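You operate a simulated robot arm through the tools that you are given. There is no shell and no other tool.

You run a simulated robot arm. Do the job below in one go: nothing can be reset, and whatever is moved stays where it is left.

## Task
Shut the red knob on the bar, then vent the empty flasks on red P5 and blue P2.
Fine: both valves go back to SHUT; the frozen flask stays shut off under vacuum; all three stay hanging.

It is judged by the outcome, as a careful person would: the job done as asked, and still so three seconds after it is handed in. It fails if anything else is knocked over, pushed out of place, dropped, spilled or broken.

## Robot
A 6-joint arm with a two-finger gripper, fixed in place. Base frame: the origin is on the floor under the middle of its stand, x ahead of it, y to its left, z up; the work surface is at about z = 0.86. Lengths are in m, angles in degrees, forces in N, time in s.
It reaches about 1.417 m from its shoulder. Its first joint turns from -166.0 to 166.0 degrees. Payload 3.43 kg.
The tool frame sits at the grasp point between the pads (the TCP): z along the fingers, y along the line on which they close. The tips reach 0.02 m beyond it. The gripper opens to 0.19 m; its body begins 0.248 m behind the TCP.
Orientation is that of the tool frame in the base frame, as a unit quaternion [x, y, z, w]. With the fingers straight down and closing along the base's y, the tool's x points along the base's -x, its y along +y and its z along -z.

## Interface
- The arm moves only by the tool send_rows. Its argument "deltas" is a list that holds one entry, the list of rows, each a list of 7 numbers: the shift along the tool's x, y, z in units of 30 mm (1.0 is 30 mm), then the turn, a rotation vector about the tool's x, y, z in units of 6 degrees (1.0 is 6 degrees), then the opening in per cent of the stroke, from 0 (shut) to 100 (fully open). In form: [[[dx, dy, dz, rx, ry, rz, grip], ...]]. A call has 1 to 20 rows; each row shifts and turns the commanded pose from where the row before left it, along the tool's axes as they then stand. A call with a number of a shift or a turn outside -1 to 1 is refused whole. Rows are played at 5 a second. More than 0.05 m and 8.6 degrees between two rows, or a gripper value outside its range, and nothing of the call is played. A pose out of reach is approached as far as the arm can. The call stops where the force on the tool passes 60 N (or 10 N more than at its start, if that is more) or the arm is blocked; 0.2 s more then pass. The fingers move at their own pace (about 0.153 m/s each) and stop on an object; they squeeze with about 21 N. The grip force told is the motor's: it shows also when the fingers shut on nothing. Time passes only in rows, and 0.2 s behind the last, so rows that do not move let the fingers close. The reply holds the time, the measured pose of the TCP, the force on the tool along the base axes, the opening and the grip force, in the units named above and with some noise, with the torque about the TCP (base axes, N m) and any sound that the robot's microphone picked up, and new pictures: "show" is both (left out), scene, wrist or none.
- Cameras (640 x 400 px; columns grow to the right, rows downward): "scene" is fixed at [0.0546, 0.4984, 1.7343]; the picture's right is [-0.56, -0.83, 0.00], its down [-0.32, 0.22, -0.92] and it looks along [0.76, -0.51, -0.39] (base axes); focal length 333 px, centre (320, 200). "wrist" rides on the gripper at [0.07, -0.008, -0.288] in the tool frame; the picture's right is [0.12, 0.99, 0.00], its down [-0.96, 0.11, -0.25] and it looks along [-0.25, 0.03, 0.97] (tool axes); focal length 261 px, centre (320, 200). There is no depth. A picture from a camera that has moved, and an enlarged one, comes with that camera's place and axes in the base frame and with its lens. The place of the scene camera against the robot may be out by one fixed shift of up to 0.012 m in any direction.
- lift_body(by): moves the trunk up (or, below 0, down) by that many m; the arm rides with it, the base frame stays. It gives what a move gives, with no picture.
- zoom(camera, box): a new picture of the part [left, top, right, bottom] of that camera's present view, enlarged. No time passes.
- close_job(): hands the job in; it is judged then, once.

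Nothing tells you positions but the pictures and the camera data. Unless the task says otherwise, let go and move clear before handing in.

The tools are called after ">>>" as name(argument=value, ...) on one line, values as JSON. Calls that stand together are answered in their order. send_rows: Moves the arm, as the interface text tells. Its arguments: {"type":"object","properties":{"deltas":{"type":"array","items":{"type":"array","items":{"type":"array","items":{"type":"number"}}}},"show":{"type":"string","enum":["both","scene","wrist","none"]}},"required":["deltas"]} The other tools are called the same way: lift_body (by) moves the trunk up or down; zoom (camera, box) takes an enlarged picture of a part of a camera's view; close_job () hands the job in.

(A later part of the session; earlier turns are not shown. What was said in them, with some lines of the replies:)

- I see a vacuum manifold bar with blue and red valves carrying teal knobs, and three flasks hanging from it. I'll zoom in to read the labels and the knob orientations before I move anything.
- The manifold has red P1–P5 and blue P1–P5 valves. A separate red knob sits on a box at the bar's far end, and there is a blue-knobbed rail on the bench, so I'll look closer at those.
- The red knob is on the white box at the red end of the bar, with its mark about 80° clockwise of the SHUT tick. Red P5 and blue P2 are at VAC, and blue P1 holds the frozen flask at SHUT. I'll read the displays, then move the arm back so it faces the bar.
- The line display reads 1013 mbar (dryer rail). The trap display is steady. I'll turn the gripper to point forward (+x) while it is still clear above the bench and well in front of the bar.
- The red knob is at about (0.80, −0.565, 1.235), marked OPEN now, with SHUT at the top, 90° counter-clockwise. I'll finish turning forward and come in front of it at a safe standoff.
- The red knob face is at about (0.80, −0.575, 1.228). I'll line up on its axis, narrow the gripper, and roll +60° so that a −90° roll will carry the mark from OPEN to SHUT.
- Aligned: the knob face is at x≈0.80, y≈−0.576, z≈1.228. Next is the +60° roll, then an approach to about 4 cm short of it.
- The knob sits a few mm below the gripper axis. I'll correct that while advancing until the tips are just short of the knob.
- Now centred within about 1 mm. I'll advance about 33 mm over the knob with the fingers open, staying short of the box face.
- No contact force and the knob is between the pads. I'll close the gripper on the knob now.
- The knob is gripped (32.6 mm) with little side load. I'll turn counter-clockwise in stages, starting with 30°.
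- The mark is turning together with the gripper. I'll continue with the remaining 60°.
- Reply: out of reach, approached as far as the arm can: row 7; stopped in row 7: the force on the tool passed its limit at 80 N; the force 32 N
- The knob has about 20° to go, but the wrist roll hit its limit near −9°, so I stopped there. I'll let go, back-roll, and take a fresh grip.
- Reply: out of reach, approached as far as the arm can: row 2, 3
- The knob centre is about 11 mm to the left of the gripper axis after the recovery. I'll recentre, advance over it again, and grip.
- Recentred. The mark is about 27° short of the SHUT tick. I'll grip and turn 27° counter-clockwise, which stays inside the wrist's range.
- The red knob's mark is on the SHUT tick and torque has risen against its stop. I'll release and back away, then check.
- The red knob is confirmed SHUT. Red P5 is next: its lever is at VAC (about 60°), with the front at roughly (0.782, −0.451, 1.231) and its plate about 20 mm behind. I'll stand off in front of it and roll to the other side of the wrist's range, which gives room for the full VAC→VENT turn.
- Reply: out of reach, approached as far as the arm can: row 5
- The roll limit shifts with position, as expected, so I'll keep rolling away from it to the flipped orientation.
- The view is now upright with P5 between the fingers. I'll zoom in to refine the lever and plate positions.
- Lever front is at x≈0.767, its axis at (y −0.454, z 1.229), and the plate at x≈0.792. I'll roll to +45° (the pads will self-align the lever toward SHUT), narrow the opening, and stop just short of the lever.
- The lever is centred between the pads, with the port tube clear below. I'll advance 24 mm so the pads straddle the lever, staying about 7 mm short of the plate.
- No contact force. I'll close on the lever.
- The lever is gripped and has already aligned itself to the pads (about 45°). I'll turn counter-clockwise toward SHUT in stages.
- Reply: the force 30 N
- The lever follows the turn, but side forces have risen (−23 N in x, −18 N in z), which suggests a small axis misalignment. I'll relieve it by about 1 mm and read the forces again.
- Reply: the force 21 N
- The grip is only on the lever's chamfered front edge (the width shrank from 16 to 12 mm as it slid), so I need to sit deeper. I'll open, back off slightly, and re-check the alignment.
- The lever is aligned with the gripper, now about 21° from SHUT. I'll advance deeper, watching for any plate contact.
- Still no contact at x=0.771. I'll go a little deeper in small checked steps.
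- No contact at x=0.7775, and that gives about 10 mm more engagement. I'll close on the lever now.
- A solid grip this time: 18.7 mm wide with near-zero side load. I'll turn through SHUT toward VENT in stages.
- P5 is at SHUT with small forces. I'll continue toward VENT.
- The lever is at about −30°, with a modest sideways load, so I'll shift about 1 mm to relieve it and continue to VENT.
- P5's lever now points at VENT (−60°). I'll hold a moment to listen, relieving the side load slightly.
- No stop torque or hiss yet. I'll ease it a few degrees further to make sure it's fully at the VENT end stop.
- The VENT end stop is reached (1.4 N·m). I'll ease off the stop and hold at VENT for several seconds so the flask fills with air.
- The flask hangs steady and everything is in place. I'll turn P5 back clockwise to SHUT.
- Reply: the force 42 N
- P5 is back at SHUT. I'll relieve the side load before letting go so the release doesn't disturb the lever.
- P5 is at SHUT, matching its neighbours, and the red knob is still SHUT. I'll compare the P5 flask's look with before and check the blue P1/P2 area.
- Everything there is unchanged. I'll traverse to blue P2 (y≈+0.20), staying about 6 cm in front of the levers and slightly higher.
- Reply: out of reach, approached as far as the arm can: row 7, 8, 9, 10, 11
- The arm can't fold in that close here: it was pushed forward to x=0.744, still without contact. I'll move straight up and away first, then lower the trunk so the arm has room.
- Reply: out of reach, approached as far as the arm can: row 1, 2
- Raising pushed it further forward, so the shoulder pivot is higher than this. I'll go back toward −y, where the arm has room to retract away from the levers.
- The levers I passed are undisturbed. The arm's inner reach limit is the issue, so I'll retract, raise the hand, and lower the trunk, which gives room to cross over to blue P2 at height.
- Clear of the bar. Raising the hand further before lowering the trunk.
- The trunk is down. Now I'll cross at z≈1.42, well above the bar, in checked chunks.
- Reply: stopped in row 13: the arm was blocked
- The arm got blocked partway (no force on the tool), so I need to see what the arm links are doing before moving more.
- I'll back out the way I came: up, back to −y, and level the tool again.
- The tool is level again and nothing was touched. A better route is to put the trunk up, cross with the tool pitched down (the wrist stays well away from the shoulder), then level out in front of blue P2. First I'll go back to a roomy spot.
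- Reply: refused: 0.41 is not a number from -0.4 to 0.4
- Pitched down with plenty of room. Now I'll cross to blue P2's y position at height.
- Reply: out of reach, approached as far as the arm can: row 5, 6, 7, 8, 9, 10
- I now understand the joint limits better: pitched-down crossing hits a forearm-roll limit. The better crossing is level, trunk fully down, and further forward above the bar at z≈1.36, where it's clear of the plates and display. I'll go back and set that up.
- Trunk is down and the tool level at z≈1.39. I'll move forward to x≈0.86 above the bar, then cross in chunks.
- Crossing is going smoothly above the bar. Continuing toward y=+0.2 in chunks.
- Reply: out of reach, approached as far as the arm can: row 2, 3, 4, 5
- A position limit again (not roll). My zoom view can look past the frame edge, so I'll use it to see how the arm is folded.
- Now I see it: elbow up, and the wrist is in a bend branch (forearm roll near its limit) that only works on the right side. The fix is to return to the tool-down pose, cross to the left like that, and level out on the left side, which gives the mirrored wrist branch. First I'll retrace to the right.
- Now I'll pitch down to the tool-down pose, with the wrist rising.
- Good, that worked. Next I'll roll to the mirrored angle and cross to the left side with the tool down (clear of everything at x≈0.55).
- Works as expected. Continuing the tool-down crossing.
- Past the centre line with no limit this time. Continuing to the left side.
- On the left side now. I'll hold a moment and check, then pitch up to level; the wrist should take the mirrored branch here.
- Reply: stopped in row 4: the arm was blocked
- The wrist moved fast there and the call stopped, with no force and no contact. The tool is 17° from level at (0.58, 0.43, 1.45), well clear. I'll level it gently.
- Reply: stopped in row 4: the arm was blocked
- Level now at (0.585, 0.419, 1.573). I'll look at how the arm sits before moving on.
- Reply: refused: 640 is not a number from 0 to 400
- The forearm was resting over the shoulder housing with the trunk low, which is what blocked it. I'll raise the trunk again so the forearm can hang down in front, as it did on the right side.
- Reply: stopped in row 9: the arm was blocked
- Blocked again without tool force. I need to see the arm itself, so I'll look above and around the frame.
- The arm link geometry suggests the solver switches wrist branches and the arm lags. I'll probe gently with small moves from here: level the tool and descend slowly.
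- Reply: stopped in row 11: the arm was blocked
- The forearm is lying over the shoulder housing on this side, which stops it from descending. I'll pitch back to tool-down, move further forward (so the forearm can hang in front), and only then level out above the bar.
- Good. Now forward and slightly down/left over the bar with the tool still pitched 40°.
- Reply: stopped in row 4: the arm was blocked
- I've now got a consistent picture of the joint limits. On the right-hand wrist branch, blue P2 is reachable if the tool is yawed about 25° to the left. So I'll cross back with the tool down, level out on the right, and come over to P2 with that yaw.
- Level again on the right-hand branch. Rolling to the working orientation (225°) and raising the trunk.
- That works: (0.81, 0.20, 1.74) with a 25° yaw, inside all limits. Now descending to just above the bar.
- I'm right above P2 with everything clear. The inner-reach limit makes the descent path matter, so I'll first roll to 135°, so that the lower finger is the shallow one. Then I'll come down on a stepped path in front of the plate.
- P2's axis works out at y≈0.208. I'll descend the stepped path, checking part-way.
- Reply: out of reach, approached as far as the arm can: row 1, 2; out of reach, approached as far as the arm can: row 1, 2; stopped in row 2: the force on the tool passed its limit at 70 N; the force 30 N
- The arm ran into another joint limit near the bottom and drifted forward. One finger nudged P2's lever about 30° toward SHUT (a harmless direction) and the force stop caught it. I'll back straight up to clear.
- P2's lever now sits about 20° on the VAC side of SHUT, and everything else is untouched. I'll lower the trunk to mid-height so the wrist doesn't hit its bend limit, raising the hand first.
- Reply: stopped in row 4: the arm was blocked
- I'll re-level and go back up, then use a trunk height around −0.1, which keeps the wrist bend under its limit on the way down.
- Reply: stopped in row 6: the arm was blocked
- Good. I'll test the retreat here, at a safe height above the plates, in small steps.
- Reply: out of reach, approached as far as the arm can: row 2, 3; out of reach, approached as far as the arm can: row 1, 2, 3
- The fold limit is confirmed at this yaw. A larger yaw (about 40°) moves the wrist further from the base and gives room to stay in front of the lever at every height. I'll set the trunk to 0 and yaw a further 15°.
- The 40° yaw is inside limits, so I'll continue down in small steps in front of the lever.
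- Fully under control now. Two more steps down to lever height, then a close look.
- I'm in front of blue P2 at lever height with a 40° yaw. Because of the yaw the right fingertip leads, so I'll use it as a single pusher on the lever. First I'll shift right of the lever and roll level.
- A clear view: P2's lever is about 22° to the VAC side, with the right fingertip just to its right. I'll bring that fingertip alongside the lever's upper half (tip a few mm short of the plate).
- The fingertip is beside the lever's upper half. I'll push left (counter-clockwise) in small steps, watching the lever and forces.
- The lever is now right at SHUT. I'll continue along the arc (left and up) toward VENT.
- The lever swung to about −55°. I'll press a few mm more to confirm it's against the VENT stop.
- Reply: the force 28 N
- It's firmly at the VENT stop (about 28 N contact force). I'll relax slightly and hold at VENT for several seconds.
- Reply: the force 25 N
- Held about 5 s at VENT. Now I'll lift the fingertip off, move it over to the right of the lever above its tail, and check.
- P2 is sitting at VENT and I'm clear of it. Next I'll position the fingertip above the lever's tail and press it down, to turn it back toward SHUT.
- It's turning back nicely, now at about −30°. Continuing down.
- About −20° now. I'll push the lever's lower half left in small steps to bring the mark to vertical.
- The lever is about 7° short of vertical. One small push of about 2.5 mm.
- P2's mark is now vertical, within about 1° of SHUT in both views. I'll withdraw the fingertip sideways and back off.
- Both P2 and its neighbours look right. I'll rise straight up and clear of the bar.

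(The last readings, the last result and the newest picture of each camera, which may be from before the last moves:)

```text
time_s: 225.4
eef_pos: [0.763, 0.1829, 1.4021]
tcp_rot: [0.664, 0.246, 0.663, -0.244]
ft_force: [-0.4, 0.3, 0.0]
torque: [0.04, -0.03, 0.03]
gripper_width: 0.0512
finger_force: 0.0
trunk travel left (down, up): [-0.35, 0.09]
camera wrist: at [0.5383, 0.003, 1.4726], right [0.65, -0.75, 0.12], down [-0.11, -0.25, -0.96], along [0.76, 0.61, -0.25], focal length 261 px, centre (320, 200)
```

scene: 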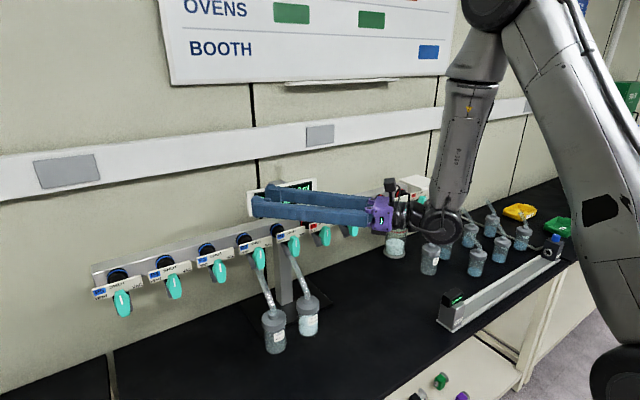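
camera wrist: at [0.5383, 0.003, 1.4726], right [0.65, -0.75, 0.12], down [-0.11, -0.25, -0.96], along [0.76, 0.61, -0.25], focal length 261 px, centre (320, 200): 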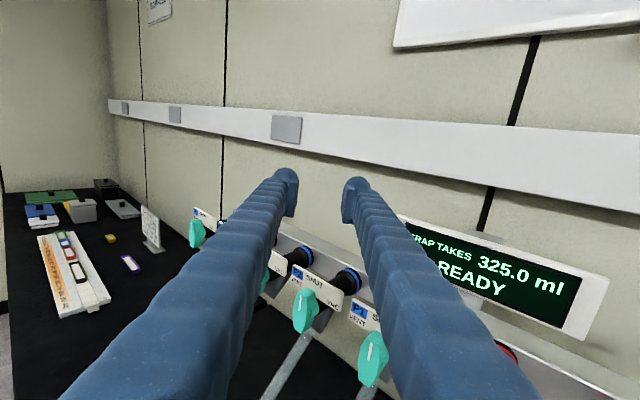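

Clear of the bar. I'll move up and away to the right so I can inspect the whole manifold.

>>> send_rows(deltas=[[[1, 0, 0, 0, 0, 0, 27], [1, 0, 0, 0, 0, 0, 27], [1, 0, 0, 0, 0, 0, 27], [1, 0, 0, 0, 0, 0, 27], [0, 0.76, -0.65, 0, 0, 0, 27], [0, 0.76, -0.65, 0, 0, 0, 27], [0, 0.76, -0.65, 0, 0, 0, 27], [0, 0.76, -0.65, 0, 0, 0, 27], [0, 0.76, -0.65, 0, 0, 0, 27], [0, 0.76, -0.65, 0, 0, 0, 27], [0, 0.76, -0.65, 0, 0, 0, 27], [0, 0.76, -0.65, 0, 0, 0, 27], [0, 0.76, -0.65, 0, 0, 0, 27], [0, 0.76, -0.65, 0, 0, 0, 27], [0, 0.76, -0.65, 0, 0, 0, 27], [0, 0.76, -0.65, 0, 0, 0, 27], [0, 0.76, -0.65, 0, 0, 0, 27], [0, 0.76, -0.65, 0, 0, 0, 27], [0, 0, 0, 0, 0, 0, 27]]], show="both")

>>> zoom(camera="scene", box=[80, 230, 240, 330])

>>> zoom(camera="scene", box=[220, 200, 320, 280])

>>> zoom(camera="scene", box=[290, 170, 450, 270])

>>> zoom(camera="scene", box=[230, 250, 358, 360])

>>> zoom(camera="scene", box=[388, 170, 468, 220])

```text
time_s: 229.4
eef_pos: [0.7624, -0.2372, 1.5253]
tcp_rot: [0.664, 0.245, 0.663, -0.243]
ft_force: [-0.6, -0.4, 0.4]
torque: [-0.01, 0.06, -0.02]
gripper_width: 0.0514
finger_force: 0.0
trunk travel left (down, up): [-0.35, 0.09]
camera wrist: at [0.5371, -0.4173, 1.5953], right [0.65, -0.75, 0.12], down [-0.11, -0.25, -0.96], along [0.76, 0.61, -0.25], focal length 261 px, centre (320, 200)
```

scene: 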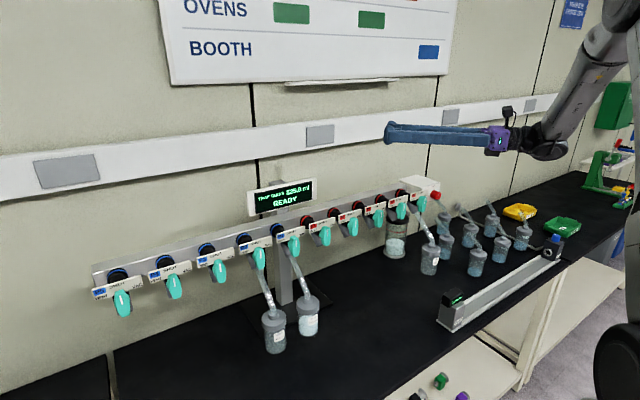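
wrist: 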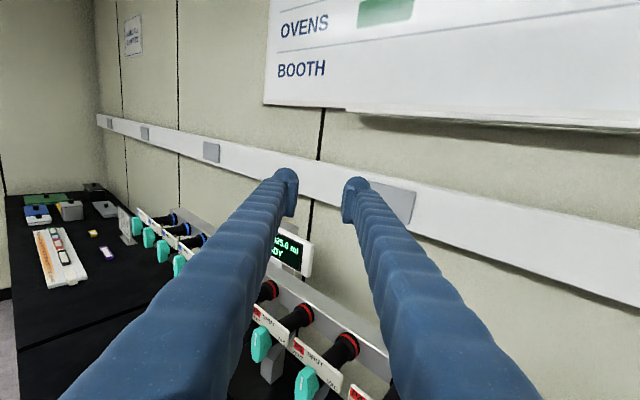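

```text
4.00 times, centred on (160, 280) of scene
camera zoom: at [0.0546, 0.4984, 1.7343], right [-0.56, -0.83, 0.0], down [-0.32, 0.22, -0.92], along [0.76, -0.51, -0.39], focal length 1332 px, centre (960, -120)
```

zoom: 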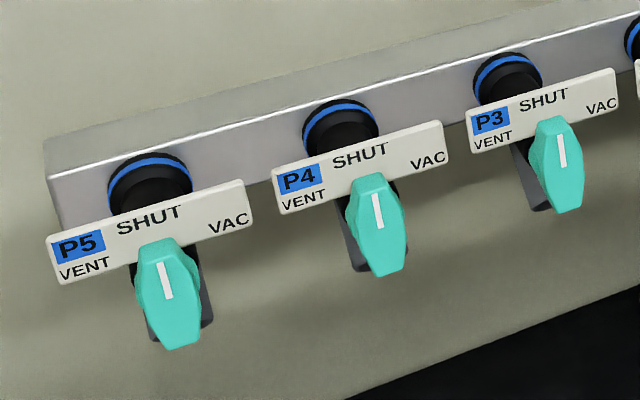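

```text
5.00 times, centred on (270, 240) of scene
camera zoom: at [0.0546, 0.4984, 1.7343], right [-0.56, -0.83, 0.0], down [-0.32, 0.22, -0.92], along [0.76, -0.51, -0.39], focal length 1665 px, centre (570, 0)
```

zoom: 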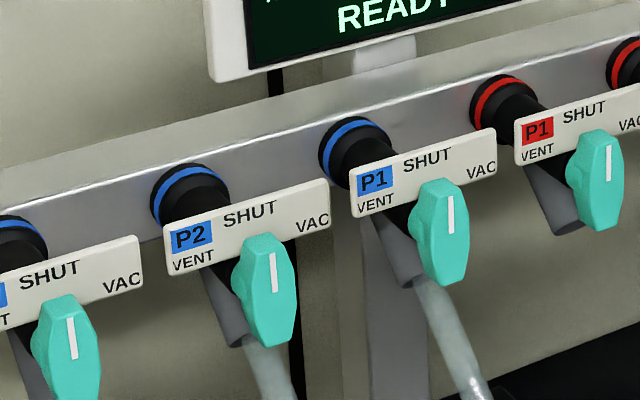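

```text
4.00 times, centred on (370, 220) of scene
camera zoom: at [0.0546, 0.4984, 1.7343], right [-0.56, -0.83, 0.0], down [-0.32, 0.22, -0.92], along [0.76, -0.51, -0.39], focal length 1332 px, centre (120, 120)
```

zoom: 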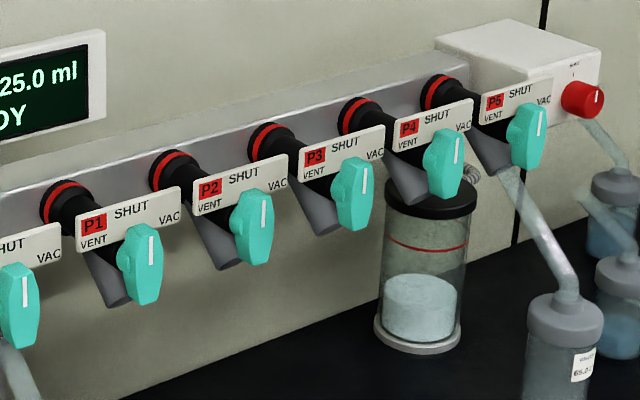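

```text
3.64 times, centred on (294, 305) of scene
camera zoom: at [0.0546, 0.4984, 1.7343], right [-0.56, -0.83, 0.0], down [-0.32, 0.22, -0.92], along [0.76, -0.51, -0.39], focal length 1211 px, centre (414, -182)
```

zoom: 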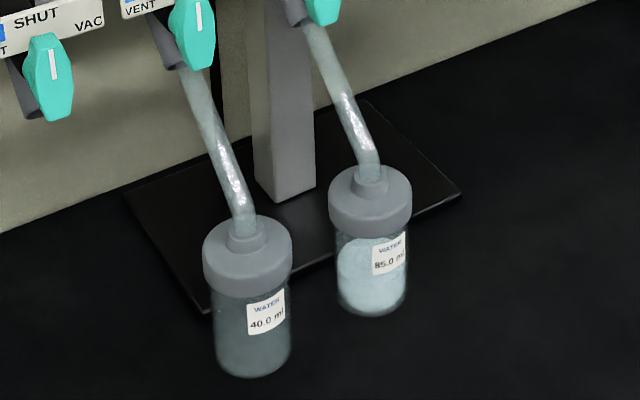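

```text
8.00 times, centred on (428, 195) of scene
camera zoom: at [0.0546, 0.4984, 1.7343], right [-0.56, -0.83, 0.0], down [-0.32, 0.22, -0.92], along [0.76, -0.51, -0.39], focal length 2664 px, centre (-544, 240)
```

zoom: 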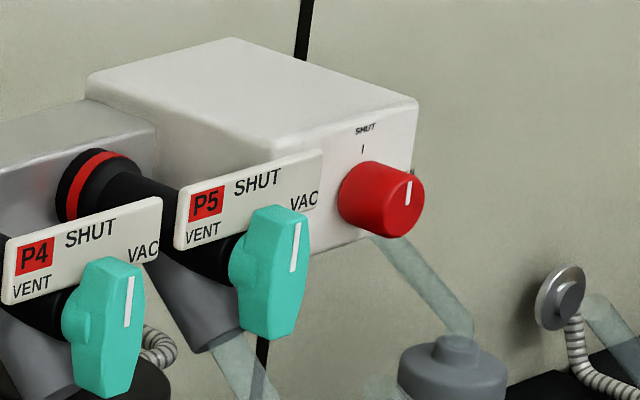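

All three flasks hang, every lever reads SHUT, and the red knob is on SHUT. I'll do one last precise angle check on red P5 and the red knob.

>>> zoom(camera="scene", box=[395, 188, 435, 218])

>>> zoom(camera="scene", box=[430, 180, 450, 200])

>>> zoom(camera="scene", box=[400, 210, 580, 310])

```text
13.33 times, centred on (415, 203) of scene
camera zoom: at [0.0546, 0.4984, 1.7343], right [-0.56, -0.83, 0.0], down [-0.32, 0.22, -0.92], along [0.76, -0.51, -0.39], focal length 4439 px, centre (-947, 160)
```

zoom: 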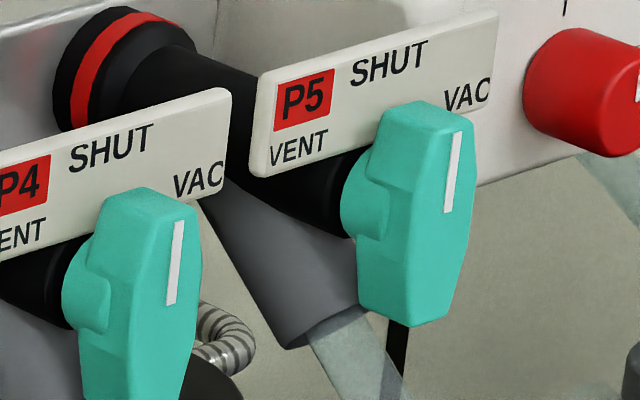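

```text
16.00 times, centred on (440, 190) of scene
camera zoom: at [0.0546, 0.4984, 1.7343], right [-0.56, -0.83, 0.0], down [-0.32, 0.22, -0.92], along [0.76, -0.51, -0.39], focal length 5327 px, centre (-1600, 360)
```

zoom: 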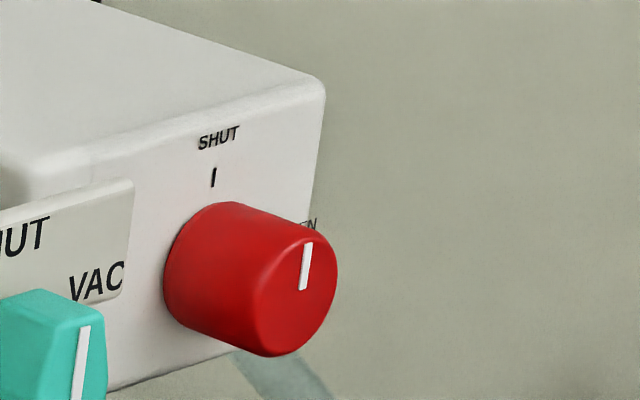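

```text
3.56 times, centred on (490, 260) of scene
camera zoom: at [0.0546, 0.4984, 1.7343], right [-0.56, -0.83, 0.0], down [-0.32, 0.22, -0.92], along [0.76, -0.51, -0.39], focal length 1184 px, centre (-284, -13)
```

zoom: 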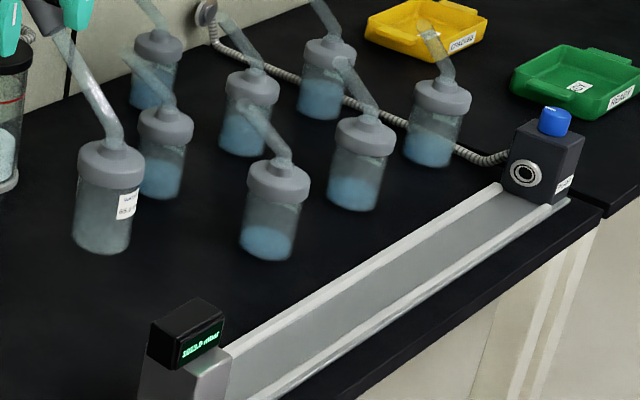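

The job is finished and I'm handing it in. The red knob was set to SHUT first. Red P5 and blue P2 were each turned fully to VENT, held there, and are back at SHUT within about 1°. I heard no hiss and have no pressure reading for those two flasks, so the venting rests on the valve positions.

Blue P1 and its frozen flask look as they did at the start: the lever is at SHUT and I never moved it. All three flasks are still hanging, and the arm is clear of the bar. On the way in, a finger knocked P2's lever partway from VAC toward SHUT, which did no visible harm.

>>> close_job()

```text
The job is handed in.
```

The red knob is shut. The flasks on red P5 and blue P2 have had their valves turned fully to VENT and brought back to SHUT.

- **Red knob:** its mark is on the SHUT tick, and it was shut before either valve was moved.
- **Red P5 and blue P2:** each was turned to the VENT stop and left there for about 6 seconds or more. Both are back at SHUT, within about 1° of vertical.
- **Venting itself:** the microphone picked up no hiss and no gauge covers those flasks, so I am relying on valve position and time held.
- **Frozen flask (blue P1):** its lever stayed at SHUT and was never touched.
- **Hanging:** all three flasks were still on their ports in the last pictures.

**Contact on blue P2:** while I was getting the arm into position, a finger pressed on P2's lever. The push peaked at about 70 N before the force stop cut in, and it turned the lever about 40° from VAC toward SHUT. The pictures showed no damage and nothing out of place.

The arm was clear of the bar when I handed in.
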